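You operate a simulated robot arm through the tools that you are given. There is no shell and no other tool. Be economical: measure what you need, move in short steps, check, and stop when the job is done.

You are at the controls of a simulated two-armed robot. One attempt, no reset.

JOB
Carry the black round tub with both arms and set it on the top of the valve bench.

Only the result counts: the job must be done as asked and must still hold three seconds after the hand-in. Knocking over, shifting, dropping, spilling or breaking anything else fails it.

ROBOT AND FRAMES
Two 6-joint arms with two-finger parallel grippers on one trunk, on a base that drives. Base frame: it is fixed to the floor where the robot stands at the start and does not move with it; the origin is under the middle of the robot, x ahead of it, y to its left, z up; the surface under the hand at the start is at about z = 0.806. Lengths are in m, angles in degrees, forces in N, time in s.
The left shoulder is at the start at [0.28, 0.185, 1.005], the right one opposite. With the tool pointing down near the work surface each hand reaches from about 0.56 to 0.94 m from the robot's upright axis, wherever it stands, measured 20 degrees to its own side. Places, roughly: black round tub (26x25x9 cm) [0.6, 0, 0.8]; top of the valve bench [-1.2, -1.7, 0.8]. Payload 1.57 kg a hand.
The tool frame of a hand sits at the grasp point between the pads (the TCP): z along the fingers, y along the line on which they close. The tips reach 0.03 m beyond it. The gripper opens to 0.08 m. The fingers are 0.017 m wide and 0.012 m thick; the gripper's body (0.04 by 0.082 m) begins 0.08 m behind the TCP.
Orientation is that of the tool frame in the base frame, as [roll, pitch, yaw] about the fixed x, y, z axes, in that order (R = Rz(yaw) Ry(pitch) Rx(roll)). With the fingers straight down and closing along the base's y, the tool's x points along the base's -x, its y along +y and its z along -z.

CONTROLS
- The arms move only by the tool jog_arm. It takes "left_targets", "right_targets" or both (then of equal length, played together; a hand with none holds still); each is a list of rows, each a list of 7 numbers: the opening, from 0 (shut) to 1 (fully open), then the shift along the tool's x, y, z in units of 400 mm (1.0 is 400 mm), then the turn, a rotation vector about the tool's x, y, z in units of 90 degrees (1.0 is 90 degrees). In form: [[claw, tx, ty, tz, ax, ay, az], ...]. A call has 1 to 10 rows; each row is the pose to reach, as a shift and turn from the pose commanded when the call began, along the tool's axes at that moment. A call with a number of a shift or a turn outside -1 to 1 is refused whole. Each row takes 0.2 s and may step no farther than 0.05 m and 8.6 degrees from the row before; otherwise, or with a gripper value out of range, the whole call is refused. Where a pose cannot be reached the arm comes as near as it can. A force on the tool above 40 N (or 10 N above the force at the start of the call, whichever is more), or a blocked arm, ends the call early, and 0.2 s more pass. Each finger travels about 0.153 m/s and halts on what it meets, pressing with about 38 N; the grip force reading is that of the motor and also rises with nothing between the fingers. The clock runs only during rows and for 0.2 s after the last one: add rows that repeat a pose to give the fingers time. It gives the time, the measured TCP pose, the force on the tool (base axes), the opening and the grip force at its end, in the units of the frame above (readings bear some noise), with the torque about the TCP (base axes, N m) and any sound that the robot's microphone picked up.
- Cameras (640 x 400 px; columns grow to the right, rows downward): "scene" is now at [0.2369, -0.0044, 1.4409]; the picture's right is [-0.08, -1.00, 0.00], its down [-0.78, 0.06, -0.62] and it looks along [0.62, -0.05, -0.78] (base axes); focal length 279 px, centre (320, 200). "left" rides on the left gripper at [0.072, 0.007, -0.122] in its tool frame; the picture's right is [-0.09, 1.00, 0.00], its down [-0.84, -0.08, -0.54] and it looks along [-0.54, -0.05, 0.84] (tool axes); focal length 238 px, centre (320, 200). "right" rides on the right gripper at [0.072, -0.007, -0.122] in its tool frame; the picture's right is [0.09, 1.00, 0.00], its down [-0.84, 0.08, -0.54] and it looks along [-0.54, 0.05, 0.84] (tool axes); focal length 238 px, centre (320, 200). There is no depth. A picture from a camera that has moved, and an enlarged one, comes with that camera's place and axes in the base frame and with its lens.
- get_image(camera): a new picture of that camera. It takes no simulated time.
- lift_body(by): slides the trunk up (or, below 0, down) by that many m; the arms and the scene camera ride with it, the base frame stays. It gives what a move gives, with no picture.
- steer(legs): drives the robot by 1 to 6 legs, each [ahead, turn to the left] in m and degrees, along the robot's own axes; the way and the turn of a leg run together, so that a leg with both is an arc; at most 1.5 m and 180 degrees a leg. The arms and the cameras ride along, it lands a little off, and it stops where it bumps. It gives what a move gives.
- head_to(pan, tilt): turns the head with the scene camera to pan (to the left, within 86 degrees either way) and tilt (down, from -29 to 69), counted from straight ahead of the robot. It gives what a move gives.
- zoom(camera, box): a new picture of the part [left, top, right, bottom] of that camera's present view, enlarged. It takes no simulated time.
- job_done(): hands the job in; it is judged then, once.

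Work in short steps. Places have to be worked out from the pictures, the camera data and where the tool is seen: move nearer, look again, correct. Check each grasp and each placing, and mend what went wrong. You have 120 turns and 100 pictures in all, those below and enlarged ones among them. Open the grippers and draw the arms clear of the work before you hand the job in, unless the task says otherwise; then end with one line.

The tools are called after "Emit:" by a JSON object that holds its "op" and its "data". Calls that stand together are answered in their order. jog_arm: Moves the arms, as the interface text tells. Its arguments: {"type":"object","properties":{"left_targets":{"type":"array"},"right_targets":{"type":"array"}},"required":[]} The other tools are called the same way: lift_body (by) slides the trunk up or down; steer (legs) drives the base; head_to (pan, tilt) turns the head that bears the scene camera; get_image (camera) takes a picture; zoom (camera, box) takes an enlarged picture of a part of a camera's view; job_done () hands the job in.

At the start:

```text
time: 0.0
left_ee_pos: [0.5599, 0.2405, 1.1512]
left_orientation: [-180.0, -0.1, -180.0]
left_ft_force: [0.3, -0.2, 0.6]
left_wrist_torque: [-0.01, 0.06, 0.0]
left_width: 0.0799
left_grip_force: 0.1
right_ee_pos: [0.5767, -0.1987, 1.096]
right_orientation: [180.0, 0.0, 180.0]
right_ft_force: [0.3, 0.1, -0.1]
right_wrist_torque: [-0.03, 0.01, 0.02]
right_width: 0.0799
right_grip_force: 0.1
trunk travel left (down, up): [-0.7, 0.29]
robot x, y, heading: [0.002, 0.0022, -0.1]
head pan, tilt: [-4.6, 51.3]
```

scene: 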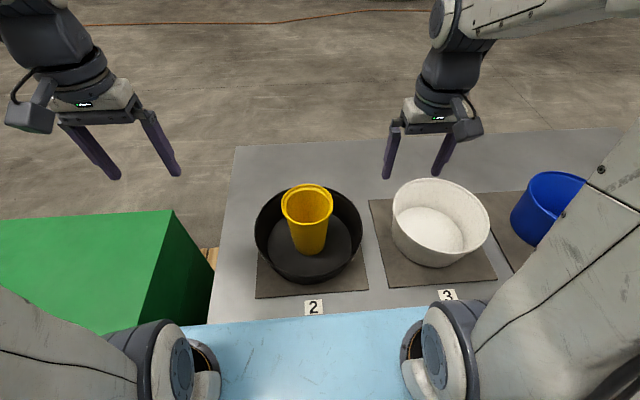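
right: 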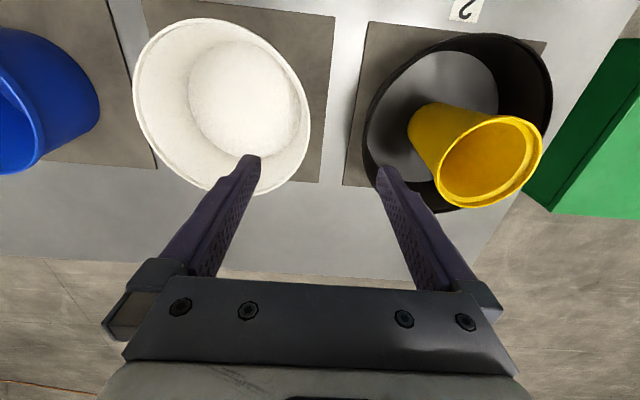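
left: 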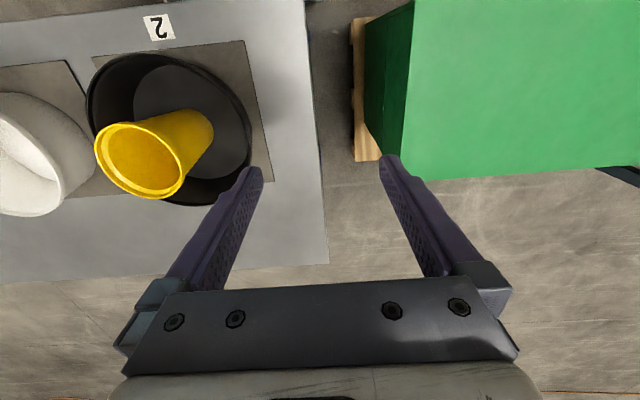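

The tub is at roughly [0.58, 0, 0.81] with a tall yellow cup standing inside it, so it must be carried level. I'll zoom in to measure the rim, and look with the head toward the bench.

Emit:
{"op": "zoom", "data": {"camera": "scene", "box": [220, 150, 520, 338]}}

Emit:
{"op": "head_to", "data": {"pan": -86, "tilt": 25}}

Emit:
{"op": "get_image", "data": {"camera": "scene"}}

```text
2.13 times, centred on (370, 244) of scene
camera zoom: at [0.2369, -0.0044, 1.4409], right [-0.08, -1.0, 0.0], down [-0.78, 0.06, -0.62], along [0.62, -0.05, -0.78], focal length 594 px, centre (214, 106)
```

zoom: 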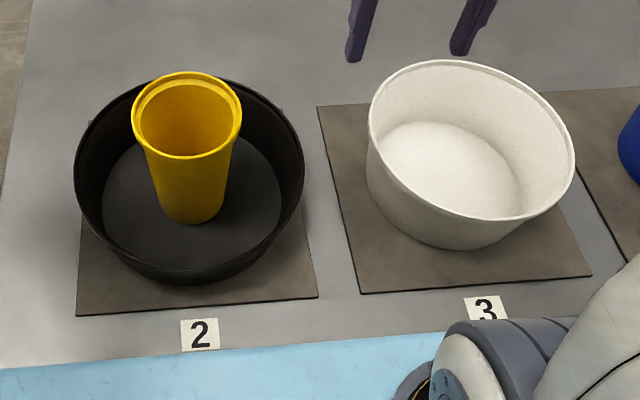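

```text
time: 1.6
left_ee_pos: [0.5607, 0.2388, 1.1512]
left_orientation: [180.0, 0.0, 179.9]
left_ft_force: [-0.2, 1.0, -0.2]
left_wrist_torque: [-0.01, 0.02, -0.01]
left_width: 0.0798
left_grip_force: 0.1
right_ee_pos: [0.5751, -0.1987, 1.0978]
right_orientation: [180.0, -0.1, 180.0]
right_ft_force: [-0.4, -0.5, 0.0]
right_wrist_torque: [0.04, 0.0, 0.03]
right_width: 0.0801
right_grip_force: 0.2
trunk travel left (down, up): [-0.7, 0.29]
robot x, y, heading: [-0.002, -0.0008, 0.4]
head pan, tilt: [-85.9, 25.0]
```

```text
95 pictures are left
camera scene: at [0.168, -0.0902, 1.4802], right [-1.0, -0.07, 0.0], down [-0.03, 0.42, -0.91], along [0.06, -0.9, -0.42], focal length 279 px, centre (320, 200)
```

scene: 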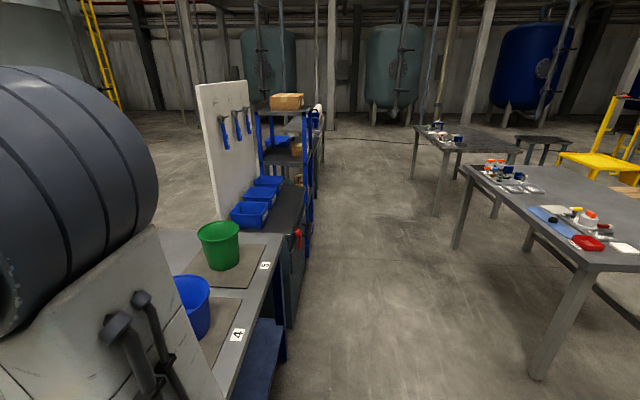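

The valve bench is the near table on the right (with items on it, back-right of the picture). Now I bring both hands above the tub's left and right rim, tilted about 10° to match the wall's taper, and stop about 0.10 m above the rim to check.

Emit:
{"op": "jog_arm", "data": {"left_targets": [[0.7, -0.012, -0.049, 0.076, 0.022, 0, 0], [0.7, -0.024, -0.099, 0.151, 0.044, 0, 0], [0.7, -0.037, -0.148, 0.227, 0.067, 0, 0], [0.7, -0.049, -0.198, 0.302, 0.089, 0, 0], [0.7, -0.061, -0.247, 0.378, 0.111, 0, 0], [0.7, -0.061, -0.247, 0.378, 0.111, 0, 0]], "right_targets": [[0.7, -0.005, 0.024, 0.049, -0.022, 0, 0], [0.7, -0.01, 0.049, 0.098, -0.044, 0, 0], [0.7, -0.015, 0.073, 0.147, -0.067, 0, 0], [0.7, -0.02, 0.097, 0.196, -0.089, 0, 0], [0.7, -0.025, 0.122, 0.2445, -0.111, 0, 0], [0.7, -0.025, 0.122, 0.2445, -0.111, 0, 0]]}}

Emit:
{"op": "head_to", "data": {"pan": 0, "tilt": 55}}

Emit:
{"op": "get_image", "data": {"camera": "scene"}}

Emit:
{"op": "get_image", "data": {"camera": "left"}}

Emit:
{"op": "get_image", "data": {"camera": "right"}}

```text
time: 3.0
left_ee_pos: [0.5819, 0.1415, 0.9946]
left_orientation: [-170.0, 0.1, 180.0]
left_ft_force: [-0.3, -1.4, -1.0]
left_wrist_torque: [0.01, 0.01, 0.04]
left_width: 0.0564
left_grip_force: 0.1
right_ee_pos: [0.5847, -0.1521, 0.9989]
right_orientation: [170.0, 0.0, -180.0]
right_ft_force: [-0.4, 0.4, -0.7]
right_wrist_torque: [-0.03, 0.02, -0.02]
right_width: 0.0561
right_grip_force: 0.0
trunk travel left (down, up): [-0.7, 0.29]
robot x, y, heading: [-0.0039, 0.0015, -0.0]
head pan, tilt: [-85.9, 25.0]
```

```text
time: 4.5
left_ee_pos: [0.5815, 0.143, 0.9964]
left_orientation: [-170.0, 0.1, 180.0]
left_ft_force: [-0.1, -0.4, 0.1]
left_wrist_torque: [-0.04, -0.01, 0.01]
left_width: 0.056
left_grip_force: 0.0
right_ee_pos: [0.5849, -0.1509, 0.9994]
right_orientation: [169.9, 0.0, -180.0]
right_ft_force: [0.0, -0.4, 0.6]
right_wrist_torque: [0.0, -0.01, 0.01]
right_width: 0.0559
right_grip_force: 0.0
trunk travel left (down, up): [-0.7, 0.29]
robot x, y, heading: [0.0018, -0.0015, 0.4]
head pan, tilt: [0.0, 55.0]
```

```text
94 pictures are left
camera scene: at [0.2335, 0.0017, 1.4362], right [0.0, -1.0, 0.0], down [-0.82, 0.0, -0.57], along [0.57, 0.0, -0.82], focal length 279 px, centre (320, 200)
```

scene: 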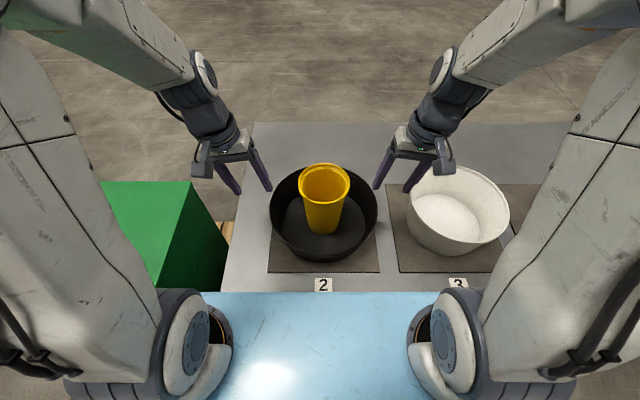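

```text
93 pictures are left
camera left: at [0.5083, 0.1703, 1.1156], right [0.09, 0.98, -0.17], down [0.84, 0.02, 0.55], along [0.54, -0.19, -0.82], focal length 238 px, centre (320, 200)
```

left: 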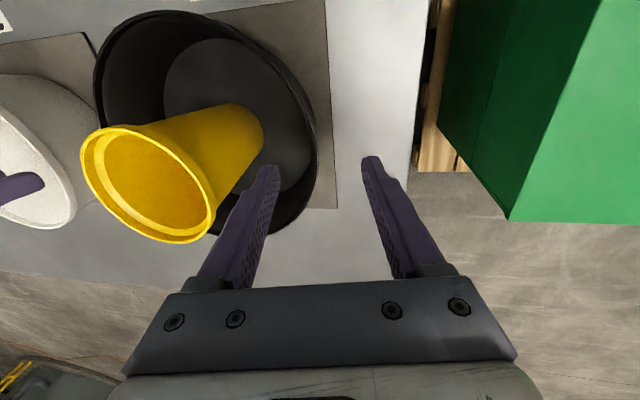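

```text
92 pictures are left
camera right: at [0.5126, -0.1789, 1.1186], right [-0.09, 0.98, 0.17], down [0.84, -0.02, 0.55], along [0.54, 0.2, -0.82], focal length 238 px, centre (320, 200)
```

right: 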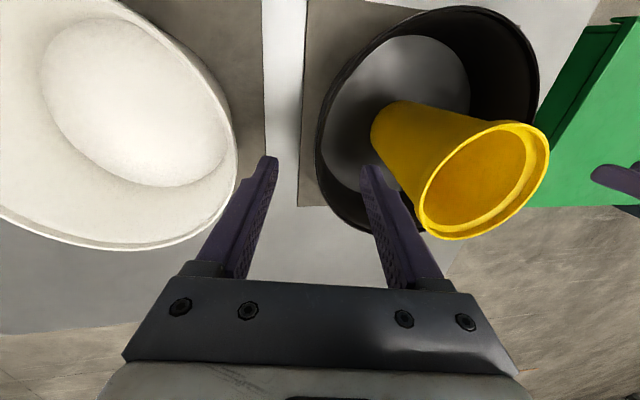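

Rim centre computes to about [0.590, -0.0065, 0.896], R≈0.125. I lower both hands until the tips are near rim height, with lateral correction, then check.

Emit:
{"op": "jog_arm", "data": {"left_targets": [[0.7, -0.021, -0.021, 0.08, 0, 0, 0], [0.7, -0.021, -0.021, 0.16, 0, 0, 0], [0.7, -0.021, -0.021, 0.18, 0, 0, 0], [0.7, -0.021, -0.021, 0.18, 0, 0, 0]], "right_targets": [[0.7, -0.0125, 0.01, 0.08, 0, 0, 0], [0.7, -0.0125, 0.01, 0.16, 0, 0, 0], [0.7, -0.0125, 0.01, 0.18, 0, 0, 0], [0.7, -0.0125, 0.01, 0.18, 0, 0, 0]]}}

Emit:
{"op": "get_image", "data": {"camera": "left"}}

Emit:
{"op": "get_image", "data": {"camera": "right"}}

Emit:
{"op": "zoom", "data": {"camera": "scene", "box": [220, 130, 420, 255]}}

```text
time: 5.5
left_ee_pos: [0.5914, 0.1198, 0.9289]
left_orientation: [-170.0, 0.0, -179.9]
left_ft_force: [1.7, -0.2, 0.8]
left_wrist_torque: [0.02, 0.01, -0.01]
left_width: 0.0558
left_grip_force: 0.1
right_ee_pos: [0.5915, -0.1346, 0.9291]
right_orientation: [170.1, 0.0, 180.0]
right_ft_force: [-0.3, -0.3, -0.3]
right_wrist_torque: [-0.01, 0.01, 0.01]
right_width: 0.0564
right_grip_force: 0.0
trunk travel left (down, up): [-0.7, 0.29]
robot x, y, heading: [0.0029, 0.001, -0.1]
head pan, tilt: [0.0, 55.0]
```

```text
91 pictures are left
camera left: at [0.5177, 0.1477, 1.0486], right [0.09, 0.98, -0.17], down [0.84, 0.02, 0.55], along [0.54, -0.19, -0.82], focal length 238 px, centre (320, 200)
```

left: 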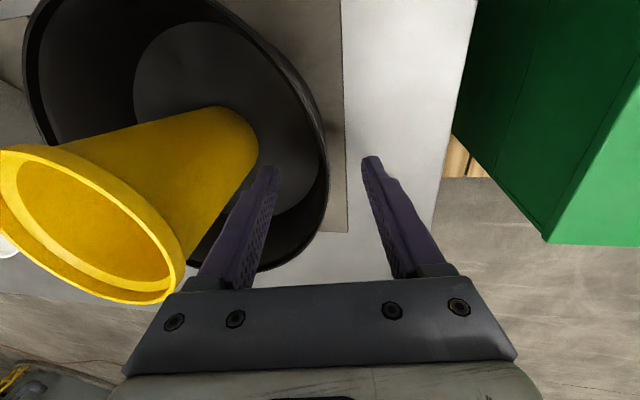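

```text
90 pictures are left
camera right: at [0.5194, -0.1617, 1.0482], right [-0.09, 0.98, 0.17], down [0.84, -0.02, 0.55], along [0.54, 0.19, -0.82], focal length 238 px, centre (320, 200)
```

right: 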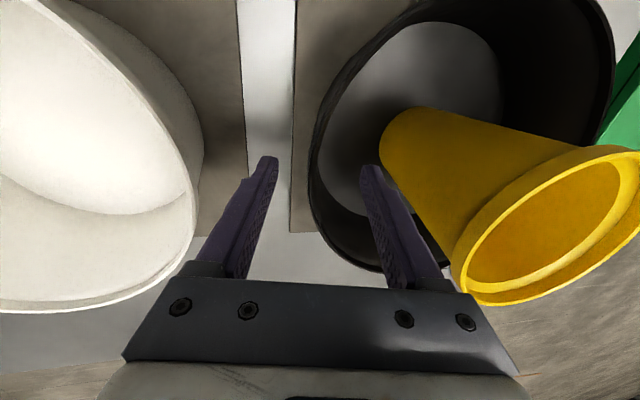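

```text
3.20 times, centred on (320, 192) of scene
camera zoom: at [0.2336, 0.0017, 1.4362], right [0.0, -1.0, 0.0], down [-0.82, 0.0, -0.57], along [0.57, 0.0, -0.82], focal length 894 px, centre (320, 224)
```

zoom: 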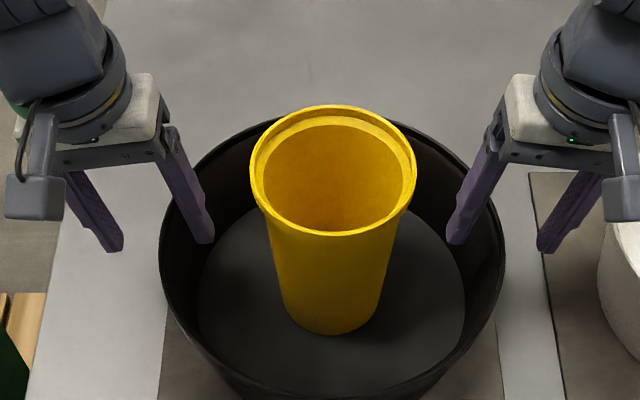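

Fingers straddle the wall on both sides. I lower the last ~55 mm along the tools and don't close yet.

Emit:
{"op": "jog_arm", "data": {"left_targets": [[0.7, 0.003, 0.005, 0.05, 0, 0, 0], [0.7, 0.003, 0.005, 0.1, 0, 0, 0], [0.7, 0.003, 0.005, 0.14, 0, 0, 0], [0.7, 0.003, 0.005, 0.14, 0, 0, 0]], "right_targets": [[0.7, 0.003, 0, 0.05, 0, 0, 0], [0.7, 0.003, 0, 0.1, 0, 0, 0], [0.7, 0.003, 0, 0.14, 0, 0, 0], [0.7, 0.003, 0, 0.14, 0, 0, 0]]}}

Emit:
{"op": "get_image", "data": {"camera": "left"}}

Emit:
{"op": "get_image", "data": {"camera": "right"}}

Emit:
{"op": "zoom", "data": {"camera": "scene", "box": [220, 130, 420, 255]}}

```text
time: 6.5
left_ee_pos: [0.5896, 0.1108, 0.8725]
left_orientation: [-169.9, -0.1, -179.9]
left_ft_force: [0.4, -0.4, -0.2]
left_wrist_torque: [-0.01, 0.03, 0.02]
left_width: 0.0559
left_grip_force: 0.0
right_ee_pos: [0.5883, -0.123, 0.8738]
right_orientation: [170.1, 0.0, 180.0]
right_ft_force: [-0.7, 0.4, -0.6]
right_wrist_torque: [0.01, 0.02, -0.01]
right_width: 0.056
right_grip_force: 0.0
trunk travel left (down, up): [-0.7, 0.29]
robot x, y, heading: [-0.0019, 0.0007, 0.2]
head pan, tilt: [0.0, 55.0]
```

```text
88 pictures are left
camera left: at [0.5166, 0.139, 0.9929], right [0.09, 0.98, -0.17], down [0.84, 0.02, 0.55], along [0.54, -0.19, -0.82], focal length 238 px, centre (320, 200)
```

left: 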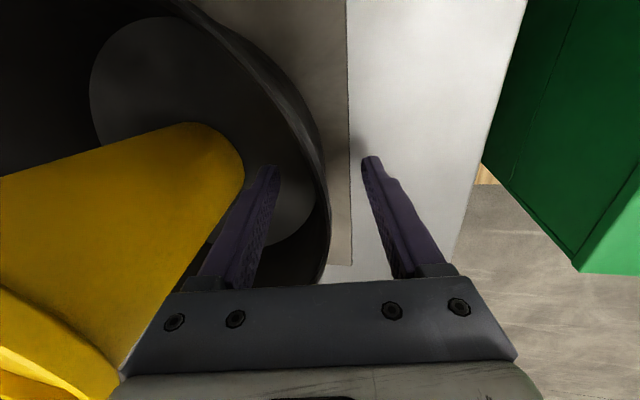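

```text
87 pictures are left
camera right: at [0.5174, -0.1509, 0.9931], right [-0.09, 0.98, 0.17], down [0.84, -0.02, 0.55], along [0.54, 0.2, -0.82], focal length 238 px, centre (320, 200)
```

right: 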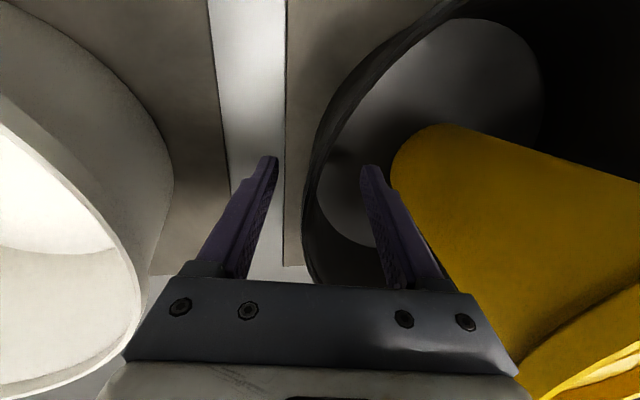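

```text
3.20 times, centred on (320, 192) of scene
camera zoom: at [0.2337, 0.0017, 1.4362], right [0.0, -1.0, 0.0], down [-0.82, 0.0, -0.57], along [0.57, 0.0, -0.82], focal length 894 px, centre (320, 224)
```

zoom: 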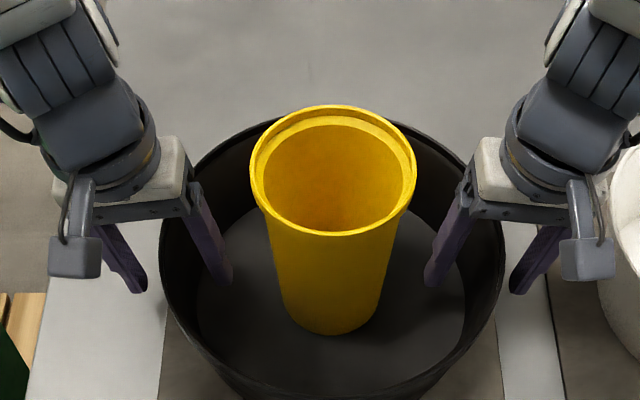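

Wall sits between fingers on both sides; I nudge outward 2 mm and close both grippers gradually.

Emit:
{"op": "jog_arm", "data": {"left_targets": [[0.6, 0, 0.006, 0, 0, 0, 0], [0.4, 0, 0.006, 0, 0, 0, 0], [0.25, 0, 0.006, 0, 0, 0, 0], [0.12, 0, 0.006, 0, 0, 0, 0], [0, 0, 0.006, 0, 0, 0, 0], [0, 0, 0.006, 0, 0, 0, 0], [0, 0, 0.006, 0, 0, 0, 0]], "right_targets": [[0.6, 0, -0.006, 0, 0, 0, 0], [0.4, 0, -0.006, 0, 0, 0, 0], [0.25, 0, -0.006, 0, 0, 0, 0], [0.12, 0, -0.006, 0, 0, 0, 0], [0, 0, -0.006, 0, 0, 0, 0], [0, 0, -0.006, 0, 0, 0, 0], [0, 0, -0.006, 0, 0, 0, 0]]}}

Emit:
{"op": "zoom", "data": {"camera": "scene", "box": [220, 130, 420, 255]}}

```text
time: 8.2
left_ee_pos: [0.5914, 0.1137, 0.8727]
left_orientation: [-170.0, 0.0, -180.0]
left_ft_force: [0.4, -15.9, 4.5]
left_wrist_torque: [-0.04, 0.14, 0.57]
left_width: 0.0105
left_grip_force: 28.5
right_ee_pos: [0.5889, -0.1265, 0.8724]
right_orientation: [170.0, -0.2, 180.0]
right_ft_force: [-0.4, 14.8, 0.1]
right_wrist_torque: [0.03, 0.14, -0.57]
right_width: 0.0105
right_grip_force: 28.7
trunk travel left (down, up): [-0.7, 0.29]
robot x, y, heading: [0.0006, 0.0019, 0.1]
head pan, tilt: [0.0, 55.0]
```

```text
3.20 times, centred on (320, 192) of scene
camera zoom: at [0.2335, 0.0016, 1.4363], right [0.0, -1.0, 0.0], down [-0.82, 0.0, -0.57], along [0.57, 0.0, -0.82], focal length 894 px, centre (320, 224)
```

zoom: 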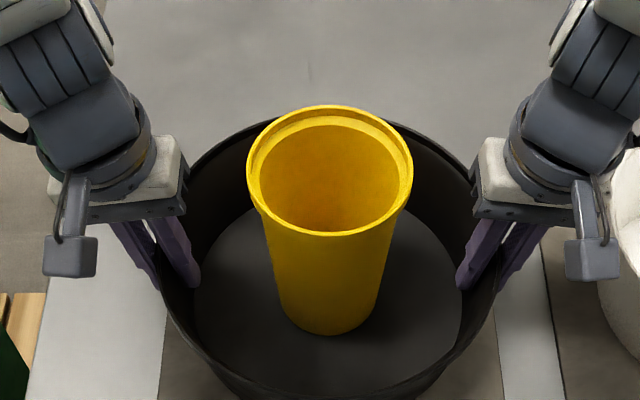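

Both grips hold the ~1 cm wall, but pull outward with 15 N each. I ease each inward 2 mm, then lift with the trunk a little.

Emit:
{"op": "jog_arm", "data": {"left_targets": [[0, 0, -0.006, 0, 0, 0, 0], [0, 0, -0.006, 0, 0, 0, 0]], "right_targets": [[0, 0, 0.006, 0, 0, 0, 0], [0, 0, 0.006, 0, 0, 0, 0]]}}

Emit:
{"op": "lift_body", "data": {"by": 0.02}}

Emit:
{"op": "get_image", "data": {"camera": "scene"}}

```text
time: 8.8
left_ee_pos: [0.5899, 0.113, 0.8735]
left_orientation: [-170.1, 0.1, -179.9]
left_ft_force: [-1.6, 29.8, 6.6]
left_wrist_torque: [-0.42, 0.43, 0.49]
left_width: 0.0104
left_grip_force: 28.3
right_ee_pos: [0.59, -0.1259, 0.8745]
right_orientation: [170.1, 0.1, 179.9]
right_ft_force: [-2.0, -28.7, -0.4]
right_wrist_torque: [0.48, 0.63, -0.46]
right_width: 0.0104
right_grip_force: 27.9
trunk travel left (down, up): [-0.7, 0.29]
robot x, y, heading: [-0.0011, 0.0053, -0.1]
head pan, tilt: [0.0, 55.0]
```

```text
time: 9.3
left_ee_pos: [0.5917, 0.113, 0.8899]
left_orientation: [-170.2, 0.1, -179.7]
left_ft_force: [1.1, 0.9, -3.3]
left_wrist_torque: [-0.16, 0.0, 0.57]
left_width: 0.0108
left_grip_force: 28.2
right_ee_pos: [0.5905, -0.1264, 0.8898]
right_orientation: [170.1, 0.1, 179.7]
right_ft_force: [0.5, -1.6, -3.1]
right_wrist_torque: [0.13, 0.02, -0.57]
right_width: 0.0106
right_grip_force: 28.5
trunk travel left (down, up): [-0.716, 0.274]
robot x, y, heading: [-0.0027, 0.0003, 0.1]
head pan, tilt: [0.0, 55.0]
stopped: the force on the tool passed its limit at 42 N (the readings are from after the stop); the commanded pose is now the measured one
```

```text
84 pictures are left
camera scene: at [0.2341, 0.0017, 1.4528], right [0.0, -1.0, 0.0], down [-0.82, 0.0, -0.57], along [0.57, 0.0, -0.82], focal length 279 px, centre (320, 200)
```

scene: 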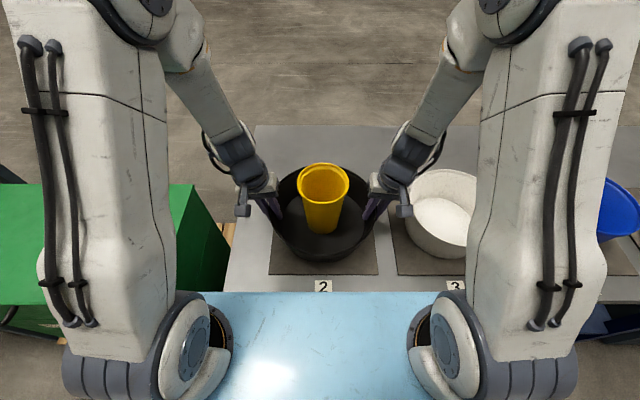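

The stop zeroed the squeeze; about 3 N per hand is carried and the tub seems lifted. I lift further.

Emit:
{"op": "lift_body", "data": {"by": 0.06}}

Emit:
{"op": "get_image", "data": {"camera": "scene"}}

```text
time: 10.3
left_ee_pos: [0.5912, 0.1133, 0.9497]
left_orientation: [-170.2, 0.2, -179.9]
left_ft_force: [0.2, 5.3, -2.5]
left_wrist_torque: [-0.16, 0.06, 0.53]
left_width: 0.0107
left_grip_force: 27.7
right_ee_pos: [0.5903, -0.126, 0.9511]
right_orientation: [170.2, 0.2, 179.9]
right_ft_force: [-0.8, -6.1, -3.1]
right_wrist_torque: [0.18, 0.05, -0.58]
right_width: 0.0108
right_grip_force: 28.7
trunk travel left (down, up): [-0.776, 0.214]
robot x, y, heading: [0.0003, 0.0006, -0.1]
head pan, tilt: [0.0, 55.0]
```

```text
83 pictures are left
camera scene: at [0.2339, 0.0017, 1.5125], right [0.0, -1.0, 0.0], down [-0.82, 0.0, -0.57], along [0.57, 0.0, -0.82], focal length 279 px, centre (320, 200)
```

scene: 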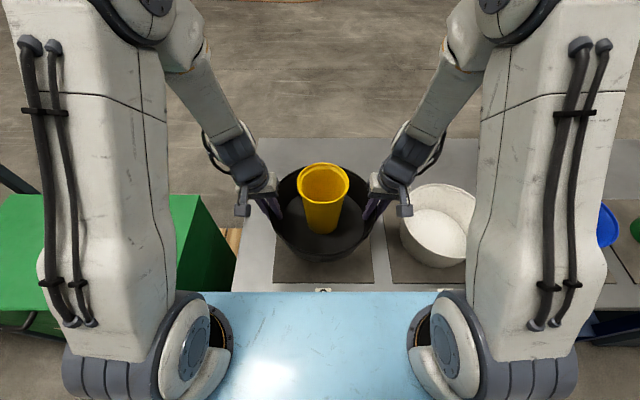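

Tub is airborne and level. I raise a bit more for clearance and look at the bench with the head.

Emit:
{"op": "lift_body", "data": {"by": 0.06}}

Emit:
{"op": "head_to", "data": {"pan": -86, "tilt": 30}}

Emit:
{"op": "zoom", "data": {"camera": "scene", "box": [320, 60, 640, 260]}}

Emit:
{"op": "head_to", "data": {"pan": 86, "tilt": 30}}

Emit:
{"op": "get_image", "data": {"camera": "scene"}}

```text
time: 11.3
left_ee_pos: [0.593, 0.1138, 1.0094]
left_orientation: [-170.2, 0.1, -179.8]
left_ft_force: [-0.5, 7.0, -2.5]
left_wrist_torque: [-0.15, 0.06, 0.54]
left_width: 0.0108
left_grip_force: 28.6
right_ee_pos: [0.5909, -0.1249, 1.0097]
right_orientation: [170.3, 0.2, 179.9]
right_ft_force: [-0.5, -7.3, -2.5]
right_wrist_torque: [0.15, 0.06, -0.51]
right_width: 0.0106
right_grip_force: 28.3
trunk travel left (down, up): [-0.836, 0.154]
robot x, y, heading: [-0.0013, 0.0014, -0.1]
head pan, tilt: [0.0, 55.0]
```

```text
time: 12.9
left_ee_pos: [0.5921, 0.1135, 1.0104]
left_orientation: [-170.2, 0.2, -179.9]
left_ft_force: [0.5, 9.7, -2.3]
left_wrist_torque: [-0.17, 0.03, 0.53]
left_width: 0.0106
left_grip_force: 28.6
right_ee_pos: [0.5912, -0.1262, 1.0112]
right_orientation: [170.2, 0.2, 180.0]
right_ft_force: [-0.2, -8.9, -2.9]
right_wrist_torque: [0.18, 0.0, -0.6]
right_width: 0.0106
right_grip_force: 28.3
trunk travel left (down, up): [-0.836, 0.154]
robot x, y, heading: [0.0018, 0.0033, -0.3]
head pan, tilt: [-85.9, 30.0]
```

```text
2.00 times, centred on (480, 160) of scene
camera zoom: at [0.1681, -0.0885, 1.6086], right [-1.0, -0.07, 0.0], down [-0.04, 0.5, -0.87], along [0.06, -0.86, -0.5], focal length 558 px, centre (0, 280)
```

zoom: 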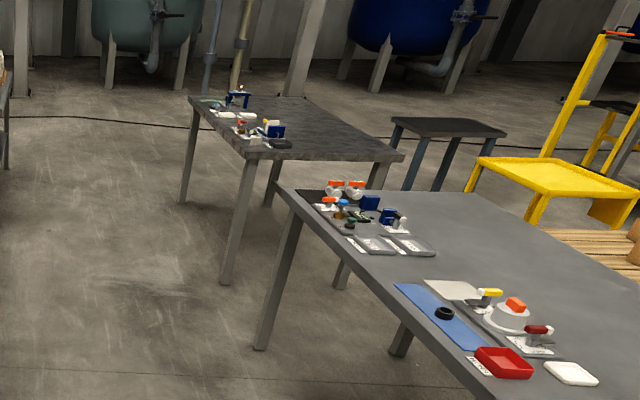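

```text
time: 15.5
left_ee_pos: [0.592, 0.1128, 1.0108]
left_orientation: [-170.2, 0.2, -180.0]
left_ft_force: [-0.4, 11.2, -2.7]
left_wrist_torque: [-0.17, 0.03, 0.56]
left_width: 0.0105
left_grip_force: 28.6
right_ee_pos: [0.5903, -0.1258, 1.0115]
right_orientation: [170.1, 0.2, 179.9]
right_ft_force: [-0.2, -12.4, -1.5]
right_wrist_torque: [0.14, 0.02, -0.53]
right_width: 0.0106
right_grip_force: 28.4
trunk travel left (down, up): [-0.836, 0.154]
robot x, y, heading: [-0.0013, 0.0043, 0.2]
head pan, tilt: [85.9, 30.0]
```

```text
81 pictures are left
camera scene: at [0.1681, 0.0919, 1.6087], right [1.0, -0.07, 0.0], down [-0.04, -0.5, -0.87], along [0.06, 0.86, -0.5], focal length 279 px, centre (320, 200)
```

scene: 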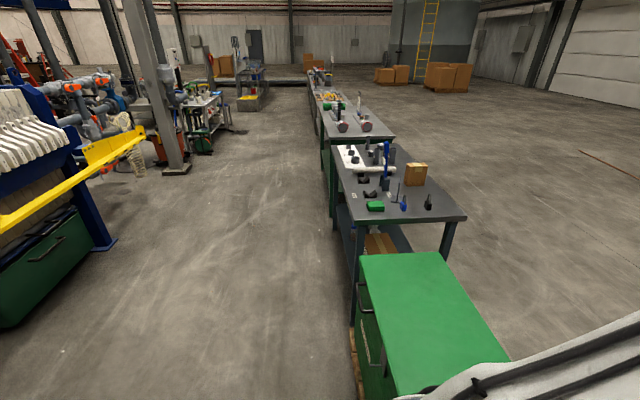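

Bench top works out to x −1.58…−0.80, y −2.32…about −1.0, with clutter along its front (+x) half and the back half clear (x < −1.15). I relieve the small squeeze and back away from the table, then look again.

Emit:
{"op": "jog_arm", "data": {"left_targets": [[0, 0, 0.0016, 0, 0, 0, 0]], "right_targets": [[0, 0, -0.0016, 0, 0, 0, 0]]}}

Emit:
{"op": "steer", "data": {"legs": [[-0.25, 0], [-0.25, 0]]}}

Emit:
{"op": "head_to", "data": {"pan": -86, "tilt": 35}}

Emit:
{"op": "get_image", "data": {"camera": "scene"}}

```text
time: 15.9
left_ee_pos: [0.5903, 0.1132, 1.0112]
left_orientation: [-170.1, 0.1, -179.9]
left_ft_force: [0.0, -4.1, -3.7]
left_wrist_torque: [-0.03, -0.19, 0.61]
left_width: 0.0104
left_grip_force: 28.3
right_ee_pos: [0.5899, -0.1254, 1.0107]
right_orientation: [170.1, 0.0, 179.8]
right_ft_force: [0.0, 3.2, -2.1]
right_wrist_torque: [0.17, 0.24, -0.55]
right_width: 0.0103
right_grip_force: 28.4
trunk travel left (down, up): [-0.836, 0.154]
robot x, y, heading: [0.0012, -0.0001, 0.2]
head pan, tilt: [85.9, 30.0]
```

```text
time: 19.1
left_ee_pos: [0.0956, 0.1138, 1.0096]
left_orientation: [-170.1, 0.1, 179.8]
left_ft_force: [-0.2, -38.4, -2.6]
left_wrist_torque: [0.1, 0.05, 0.55]
left_width: 0.0105
left_grip_force: 28.5
right_ee_pos: [0.094, -0.1268, 1.0114]
right_orientation: [170.1, -0.1, 179.7]
right_ft_force: [-0.2, 38.0, -2.5]
right_wrist_torque: [-0.08, 0.07, -0.53]
right_width: 0.0108
right_grip_force: 28.2
trunk travel left (down, up): [-0.836, 0.154]
robot x, y, heading: [-0.4993, 0.0036, -0.4]
head pan, tilt: [85.9, 30.0]
```

```text
time: 21.7
left_ee_pos: [0.0962, 0.1113, 1.0107]
left_orientation: [-170.1, 0.0, 179.9]
left_ft_force: [-0.1, -10.0, -3.0]
left_wrist_torque: [-0.08, 0.05, 0.55]
left_width: 0.0107
left_grip_force: 28.1
right_ee_pos: [0.0927, -0.1278, 1.0104]
right_orientation: [170.1, 0.0, 179.8]
right_ft_force: [1.5, 9.0, -2.8]
right_wrist_torque: [0.06, 0.03, -0.59]
right_width: 0.0108
right_grip_force: 28.2
trunk travel left (down, up): [-0.836, 0.154]
robot x, y, heading: [-0.4961, -0.0009, -0.2]
head pan, tilt: [-85.9, 35.0]
```

```text
80 pictures are left
camera scene: at [-0.3286, -0.0857, 1.6009], right [-1.0, -0.07, 0.0], down [-0.04, 0.57, -0.82], along [0.06, -0.82, -0.57], focal length 279 px, centre (320, 200)
```

scene: 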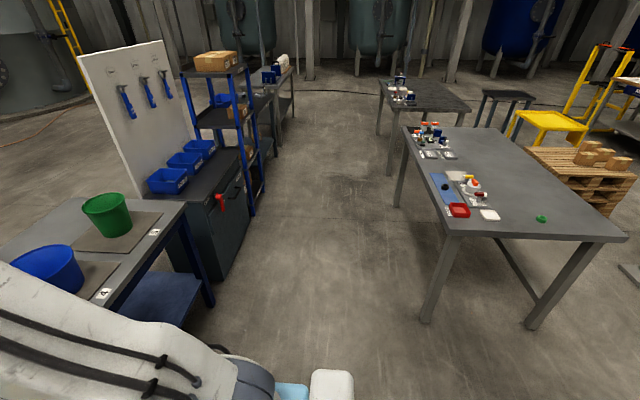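

Bench end edge is at y≈−1.03, x −0.81…−1.56, with a small green part near [−1.27, −1.16]; free area around [−1.38, −1.42]. I'll turn right toward −x in stages and check the cup and path.

Emit:
{"op": "steer", "data": {"legs": [[0, -30], [0, -30], [0, -30], [0, -30]]}}

Emit:
{"op": "head_to", "data": {"pan": 0, "tilt": 40}}

Emit:
{"op": "get_image", "data": {"camera": "scene"}}

```text
time: 28.0
left_ee_pos: [-0.7063, -0.5637, 1.0116]
left_orientation: [-170.1, 0.0, 58.7]
left_ft_force: [-21.5, 13.4, -2.7]
left_wrist_torque: [0.0, -0.07, 0.57]
left_width: 0.0107
left_grip_force: 28.7
right_ee_pos: [-0.9095, -0.4373, 1.0096]
right_orientation: [170.2, 0.0, 58.7]
right_ft_force: [21.2, -13.4, -2.7]
right_wrist_torque: [0.06, 0.02, -0.56]
right_width: 0.0105
right_grip_force: 28.4
trunk travel left (down, up): [-0.836, 0.154]
robot x, y, heading: [-0.4993, -0.001, -121.4]
head pan, tilt: [-85.9, 35.0]
```

```text
time: 29.6
left_ee_pos: [-0.7071, -0.5629, 1.0106]
left_orientation: [-170.1, 0.0, 58.8]
left_ft_force: [-2.8, 2.2, -1.8]
left_wrist_torque: [0.08, 0.1, 0.59]
left_width: 0.0106
left_grip_force: 28.6
right_ee_pos: [-0.9094, -0.4379, 1.0098]
right_orientation: [170.0, 0.0, 58.6]
right_ft_force: [3.7, -2.2, -2.9]
right_wrist_torque: [-0.04, -0.09, -0.55]
right_width: 0.0106
right_grip_force: 29.1
trunk travel left (down, up): [-0.836, 0.154]
robot x, y, heading: [-0.495, 0.0012, -121.5]
head pan, tilt: [0.0, 40.0]
```

```text
79 pictures are left
camera scene: at [-0.6226, -0.2068, 1.5933], right [-0.85, 0.52, 0.0], down [0.33, 0.55, -0.77], along [-0.4, -0.65, -0.64], focal length 279 px, centre (320, 200)
```

scene: 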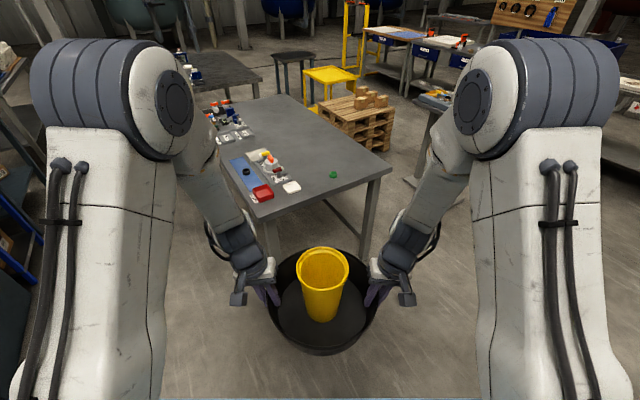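

Cup is steady. Bench back edge x≈−1.54, green part [−1.28, −1.15]; target tub centre [−1.37, −1.41]. Turning further to face −x and checking the way.

Emit:
{"op": "steer", "data": {"legs": [[0, -26], [0, -26]]}}

Emit:
{"op": "get_image", "data": {"camera": "scene"}}

```text
time: 32.7
left_ee_pos: [-1.0709, -0.177, 1.0102]
left_orientation: [-170.0, 0.0, 6.6]
left_ft_force: [-1.4, 10.0, -3.4]
left_wrist_torque: [0.07, -0.03, 0.53]
left_width: 0.0102
left_grip_force: 28.2
right_ee_pos: [-1.0958, 0.0599, 1.0104]
right_orientation: [170.1, 0.0, 6.4]
right_ft_force: [1.0, -9.6, -3.3]
right_wrist_torque: [-0.06, -0.07, -0.56]
right_width: 0.0106
right_grip_force: 28.4
trunk travel left (down, up): [-0.836, 0.154]
robot x, y, heading: [-0.4977, 0.0031, -173.8]
head pan, tilt: [0.0, 40.0]
```

```text
78 pictures are left
camera scene: at [-0.7388, -0.0242, 1.5933], right [-0.11, 0.99, 0.0], down [0.64, 0.07, -0.77], along [-0.76, -0.08, -0.64], focal length 279 px, centre (320, 200)
```

scene: 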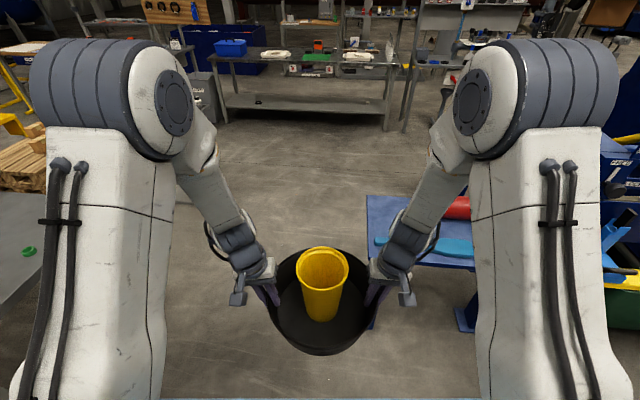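

A low blue table lies on the right (y > ~0.13, x −1.45…−2), so I'll pass between it and the bench: aim for [−1.37, −0.45], heading −152.6°.

Emit:
{"op": "steer", "data": {"legs": [[0, 21.2], [0.5, 0]]}}

Emit:
{"op": "get_image", "data": {"camera": "scene"}}

```text
time: 36.8
left_ee_pos: [-1.4037, -0.6071, 1.0114]
left_orientation: [-170.1, 0.0, 28.1]
left_ft_force: [-1.4, 2.8, -1.9]
left_wrist_torque: [0.09, 0.02, 0.56]
left_width: 0.0103
left_grip_force: 28.8
right_ee_pos: [-1.5137, -0.3962, 1.0102]
right_orientation: [170.0, 0.0, 27.9]
right_ft_force: [3.0, -3.7, -3.6]
right_wrist_torque: [-0.09, -0.06, -0.51]
right_width: 0.0105
right_grip_force: 28.7
trunk travel left (down, up): [-0.836, 0.154]
robot x, y, heading: [-0.9362, -0.2283, -152.4]
head pan, tilt: [0.0, 40.0]
```

```text
77 pictures are left
camera scene: at [-1.1505, -0.3423, 1.5933], right [-0.47, 0.88, 0.0], down [0.57, 0.3, -0.77], along [-0.68, -0.36, -0.64], focal length 279 px, centre (320, 200)
```

scene: 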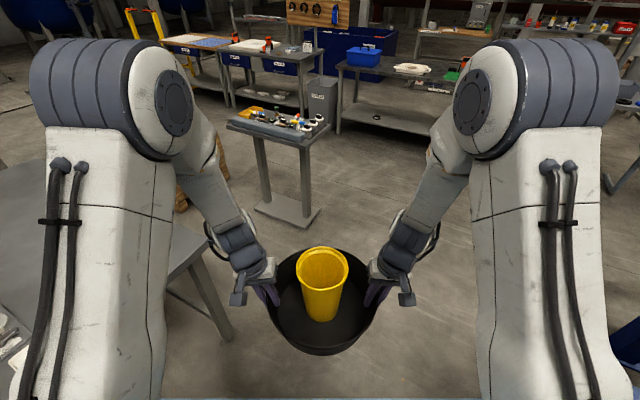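

Path is clear (small stand at about x −2.3). Continue forward, then start turning left toward −90°.

Emit:
{"op": "steer", "data": {"legs": [[0.485, 0], [0, 31]]}}

Emit:
{"op": "get_image", "data": {"camera": "scene"}}

```text
time: 41.2
left_ee_pos: [-1.5779, -1.0275, 1.0095]
left_orientation: [-170.2, 0.0, 59.5]
left_ft_force: [-1.0, 2.2, -2.6]
left_wrist_torque: [0.08, 0.08, 0.57]
left_width: 0.0105
left_grip_force: 28.5
right_ee_pos: [-1.7811, -0.9056, 1.0105]
right_orientation: [169.9, -0.1, 59.4]
right_ft_force: [2.8, -1.7, -2.6]
right_wrist_torque: [-0.05, -0.14, -0.57]
right_width: 0.0104
right_grip_force: 28.1
trunk travel left (down, up): [-0.836, 0.154]
robot x, y, heading: [-1.375, -0.4589, -120.5]
head pan, tilt: [0.0, 40.0]
```

```text
76 pictures are left
camera scene: at [-1.498, -0.6705, 1.5933], right [-0.86, 0.51, 0.0], down [0.33, 0.55, -0.77], along [-0.39, -0.66, -0.64], focal length 279 px, centre (320, 200)
```

scene: 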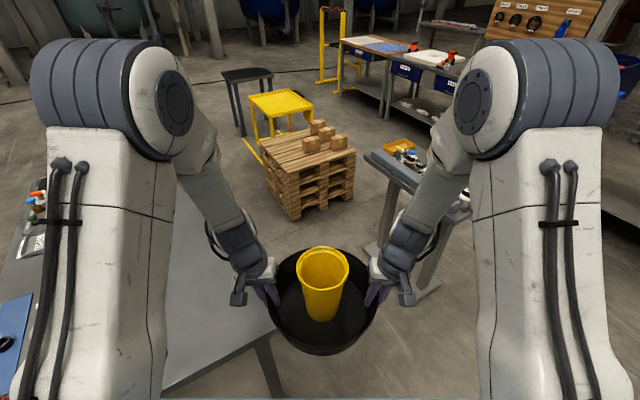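

Clear. Finish the turn to −90°.

Emit:
{"op": "steer", "data": {"legs": [[0, 30.5]]}}

Emit:
{"op": "get_image", "data": {"camera": "scene"}}

Emit:
{"op": "get_image", "data": {"camera": "left"}}

```text
time: 43.1
left_ee_pos: [-1.2682, -1.0536, 1.0106]
left_orientation: [-170.2, 0.0, 89.4]
left_ft_force: [-3.2, -0.6, -2.4]
left_wrist_torque: [0.08, 0.1, 0.56]
left_width: 0.0101
left_grip_force: 28.6
right_ee_pos: [-1.5075, -1.0483, 1.0112]
right_orientation: [170.1, 0.0, 89.2]
right_ft_force: [1.7, 0.3, -2.2]
right_wrist_torque: [0.0, -0.15, -0.54]
right_width: 0.0107
right_grip_force: 28.6
trunk travel left (down, up): [-0.836, 0.154]
robot x, y, heading: [-1.3746, -0.4603, -90.8]
head pan, tilt: [0.0, 40.0]
```

```text
75 pictures are left
camera scene: at [-1.376, -0.7049, 1.5933], right [-1.0, 0.01, 0.0], down [0.01, 0.64, -0.77], along [-0.01, -0.77, -0.64], focal length 279 px, centre (320, 200)
```

scene: 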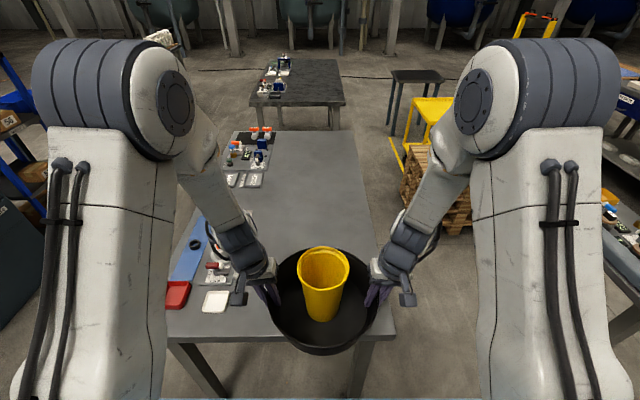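

```text
74 pictures are left
camera left: at [-1.2424, -0.9816, 1.1302], right [0.98, -0.1, -0.17], down [0.01, -0.84, 0.55], along [-0.2, -0.54, -0.82], focal length 238 px, centre (320, 200)
```

left: 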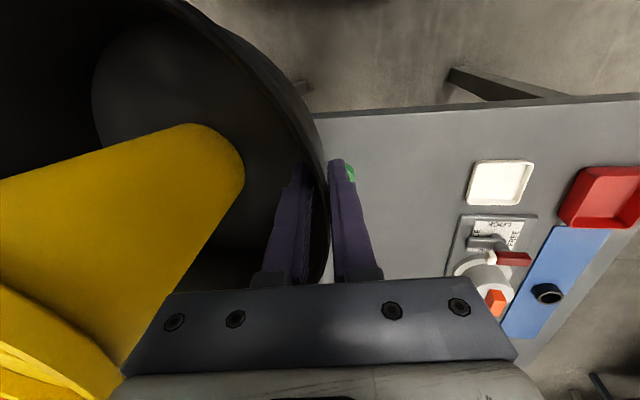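

Bench end edge refines to y≈−1.06, back edge x≈−1.57, items at x ≥ −1.11. Drive ahead 0.2 m, keeping the same table standoff (~0.40 m) as at the start.

Emit:
{"op": "steer", "data": {"legs": [[0.1, 0.8], [0.1, 0]]}}

Emit:
{"op": "get_image", "data": {"camera": "scene"}}

```text
time: 45.0
left_ee_pos: [-1.2613, -1.2532, 1.0116]
left_orientation: [-170.0, 0.1, 90.2]
left_ft_force: [-0.4, 0.1, -3.4]
left_wrist_torque: [0.04, 0.12, 0.52]
left_width: 0.0105
left_grip_force: 28.7
right_ee_pos: [-1.4997, -1.2519, 1.0117]
right_orientation: [170.0, 0.0, 89.9]
right_ft_force: [0.1, -0.2, -1.9]
right_wrist_torque: [0.0, -0.13, -0.55]
right_width: 0.0105
right_grip_force: 28.7
trunk travel left (down, up): [-0.836, 0.154]
robot x, y, heading: [-1.3735, -0.6651, -89.8]
head pan, tilt: [0.0, 40.0]
```

```text
73 pictures are left
camera scene: at [-1.3728, -0.9061, 1.5933], right [-1.0, 0.0, 0.0], down [0.0, 0.64, -0.77], along [0.0, -0.77, -0.64], focal length 279 px, centre (320, 200)
```

scene: 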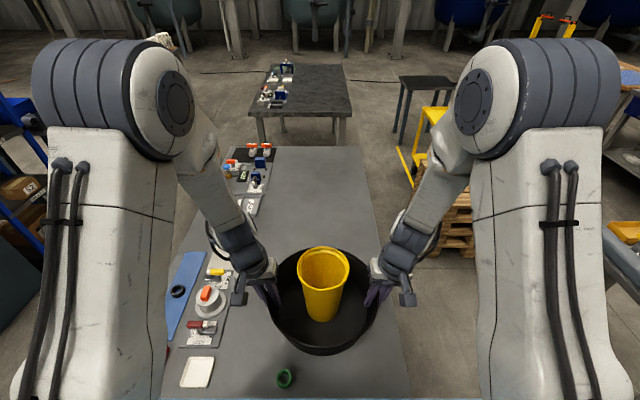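

Now extend both arms forward together by 0.16 m, gently, to carry the tub past the green part.

Emit:
{"op": "jog_arm", "data": {"left_targets": [[0, -0.02, 0, 0, 0, 0, 0], [0, -0.06, 0, 0, 0, 0, 0], [0, -0.11, 0, 0, 0, 0, 0], [0, -0.16, 0, 0, 0, 0, 0], [0, -0.21, 0, 0, 0, 0, 0], [0, -0.26, 0, 0, 0, 0, 0], [0, -0.31, 0, 0, 0, 0, 0], [0, -0.35, 0, 0, 0, 0, 0], [0, -0.38, 0, 0, 0, 0, 0], [0, -0.4, 0, 0, 0, 0, 0]], "right_targets": [[0, -0.02, 0, 0, 0, 0, 0], [0, -0.06, 0, 0, 0, 0, 0], [0, -0.11, 0, 0, 0, 0, 0], [0, -0.16, 0, 0, 0, 0, 0], [0, -0.21, 0, 0, 0, 0, 0], [0, -0.26, 0, 0, 0, 0, 0], [0, -0.31, 0, 0, 0, 0, 0], [0, -0.35, 0, 0, 0, 0, 0], [0, -0.38, 0, 0, 0, 0, 0], [0, -0.4, 0, 0, 0, 0, 0]]}}

Emit:
{"op": "get_image", "data": {"camera": "scene"}}

```text
time: 47.2
left_ee_pos: [-1.2607, -1.4134, 1.0116]
left_orientation: [-170.1, -0.1, 90.2]
left_ft_force: [-6.2, -0.8, -2.9]
left_wrist_torque: [-0.14, 0.04, 0.58]
left_width: 0.0105
left_grip_force: 28.5
right_ee_pos: [-1.4987, -1.4124, 1.0099]
right_orientation: [170.1, -0.1, 90.0]
right_ft_force: [5.4, -0.2, -1.4]
right_wrist_torque: [0.25, -0.12, -0.5]
right_width: 0.0104
right_grip_force: 28.1
trunk travel left (down, up): [-0.836, 0.154]
robot x, y, heading: [-1.3764, -0.6624, -89.8]
head pan, tilt: [0.0, 40.0]
```

```text
72 pictures are left
camera scene: at [-1.3728, -0.9067, 1.5933], right [-1.0, 0.0, 0.0], down [0.0, 0.64, -0.77], along [0.0, -0.77, -0.64], focal length 279 px, centre (320, 200)
```

scene: 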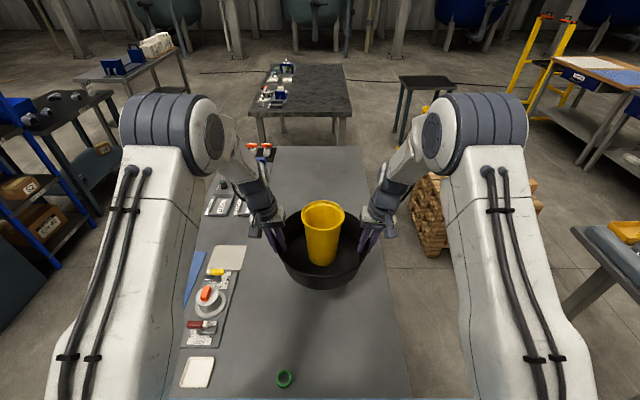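

Tub is over the clear area. I lower with the trunk by 0.11 m, leaving ~2.5 cm, and check.

Emit:
{"op": "lift_body", "data": {"by": -0.11}}

Emit:
{"op": "get_image", "data": {"camera": "scene"}}

Emit:
{"op": "get_image", "data": {"camera": "left"}}

Emit:
{"op": "get_image", "data": {"camera": "right"}}

```text
time: 48.6
left_ee_pos: [-1.262, -1.414, 0.9011]
left_orientation: [-169.9, -0.1, 90.1]
left_ft_force: [-14.9, -0.3, -2.4]
left_wrist_torque: [-0.19, -0.06, 0.6]
left_width: 0.0105
left_grip_force: 28.6
right_ee_pos: [-1.4997, -1.4131, 0.9004]
right_orientation: [170.0, 0.0, 90.0]
right_ft_force: [14.9, 0.6, -2.5]
right_wrist_torque: [0.23, -0.09, -0.47]
right_width: 0.0104
right_grip_force: 28.3
trunk travel left (down, up): [-0.726, 0.264]
robot x, y, heading: [-1.3781, -0.6653, -89.9]
head pan, tilt: [0.0, 40.0]
```

```text
71 pictures are left
camera scene: at [-1.3728, -0.9065, 1.4834], right [-1.0, 0.0, 0.0], down [0.0, 0.64, -0.77], along [0.0, -0.77, -0.64], focal length 279 px, centre (320, 200)
```

scene: 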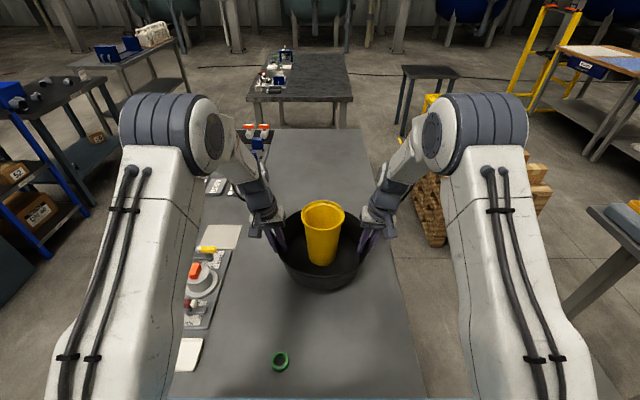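

```text
70 pictures are left
camera left: at [-1.2354, -1.3406, 1.0211], right [0.98, -0.09, -0.17], down [0.02, -0.84, 0.55], along [-0.19, -0.54, -0.82], focal length 238 px, centre (320, 200)
```

left: 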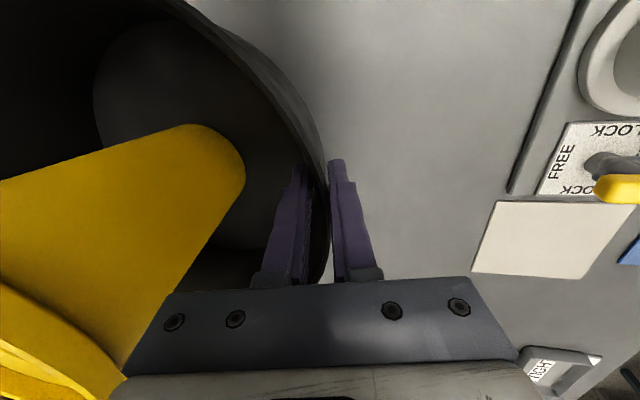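

```text
69 pictures are left
camera right: at [-1.5268, -1.3408, 1.0202], right [0.98, 0.09, 0.17], down [-0.02, -0.84, 0.55], along [0.19, -0.54, -0.82], focal length 238 px, centre (320, 200)
```

right: 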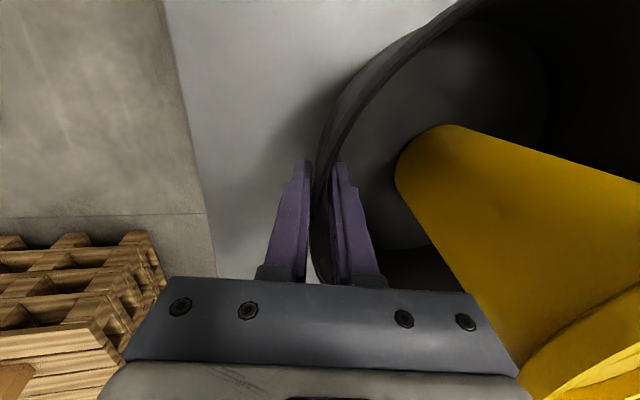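

All clear. Lower another 15 mm, then in small steps watching the vertical force.

Emit:
{"op": "lift_body", "data": {"by": -0.016}}

Emit:
{"op": "lift_body", "data": {"by": -0.006}}

```text
time: 49.2
left_ee_pos: [-1.2604, -1.4133, 0.8842]
left_orientation: [-170.0, -0.1, 90.2]
left_ft_force: [-17.7, -0.2, -2.8]
left_wrist_torque: [-0.07, -0.02, 0.59]
left_width: 0.0107
left_grip_force: 28.3
right_ee_pos: [-1.4992, -1.4131, 0.885]
right_orientation: [170.0, 0.0, 90.0]
right_ft_force: [17.4, 0.3, -3.6]
right_wrist_torque: [0.1, -0.02, -0.48]
right_width: 0.0104
right_grip_force: 28.6
trunk travel left (down, up): [-0.71, 0.28]
robot x, y, heading: [-1.3737, -0.6592, -89.9]
head pan, tilt: [0.0, 40.0]
```

```text
time: 49.8
left_ee_pos: [-1.261, -1.414, 0.8799]
left_orientation: [-170.0, -0.2, 90.2]
left_ft_force: [-19.9, 0.0, -2.8]
left_wrist_torque: [0.07, 0.02, 0.55]
left_width: 0.0104
left_grip_force: 28.5
right_ee_pos: [-1.4985, -1.4126, 0.8787]
right_orientation: [169.9, -0.1, 90.0]
right_ft_force: [19.7, -1.1, -3.3]
right_wrist_torque: [0.01, 0.01, -0.53]
right_width: 0.0104
right_grip_force: 28.3
trunk travel left (down, up): [-0.704, 0.286]
robot x, y, heading: [-1.3746, -0.6628, -89.9]
head pan, tilt: [0.0, 40.0]
```

Still carrying ~3 N per hand. Relieve the outward pull (0.8 mm each) and continue down.

Emit:
{"op": "jog_arm", "data": {"left_targets": [[0, 0, -0.002, 0, 0, 0, 0]], "right_targets": [[0, 0, 0.002, 0, 0, 0, 0]]}}

Emit:
{"op": "lift_body", "data": {"by": -0.004}}

Emit:
{"op": "lift_body", "data": {"by": -0.003}}

```text
time: 50.2
left_ee_pos: [-1.2613, -1.4136, 0.8801]
left_orientation: [-170.1, 0.1, 90.2]
left_ft_force: [-14.3, -0.3, -4.0]
left_wrist_torque: [-0.01, 0.0, 0.54]
left_width: 0.0105
left_grip_force: 28.0
right_ee_pos: [-1.4994, -1.4128, 0.8784]
right_orientation: [169.9, 0.1, 89.9]
right_ft_force: [14.9, -0.3, -2.8]
right_wrist_torque: [0.09, -0.08, -0.52]
right_width: 0.0106
right_grip_force: 28.4
trunk travel left (down, up): [-0.704, 0.286]
robot x, y, heading: [-1.3729, -0.6598, -90.0]
head pan, tilt: [0.0, 40.0]
```

```text
time: 50.7
left_ee_pos: [-1.261, -1.4129, 0.8759]
left_orientation: [-170.1, 0.0, 90.2]
left_ft_force: [-10.5, 0.2, -3.1]
left_wrist_torque: [0.01, 0.03, 0.57]
left_width: 0.0108
left_grip_force: 28.5
right_ee_pos: [-1.4984, -1.4128, 0.8755]
right_orientation: [170.0, 0.0, 89.8]
right_ft_force: [10.1, -0.6, -2.8]
right_wrist_torque: [0.09, -0.04, -0.53]
right_width: 0.0102
right_grip_force: 28.1
trunk travel left (down, up): [-0.7, 0.29]
robot x, y, heading: [-1.3758, -0.6645, -89.6]
head pan, tilt: [0.0, 40.0]
```

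```text
time: 51.2
left_ee_pos: [-1.2611, -1.4121, 0.8738]
left_orientation: [-170.1, -0.1, 90.2]
left_ft_force: [-7.5, 0.2, -2.5]
left_wrist_torque: [0.0, 0.08, 0.56]
left_width: 0.0106
left_grip_force: 28.8
right_ee_pos: [-1.4992, -1.4137, 0.8705]
right_orientation: [169.9, 0.1, 89.9]
right_ft_force: [7.6, -0.2, -2.0]
right_wrist_torque: [0.08, -0.12, -0.53]
right_width: 0.0105
right_grip_force: 28.3
trunk travel left (down, up): [-0.697, 0.293]
robot x, y, heading: [-1.3747, -0.6616, -89.9]
head pan, tilt: [0.0, 40.0]
```

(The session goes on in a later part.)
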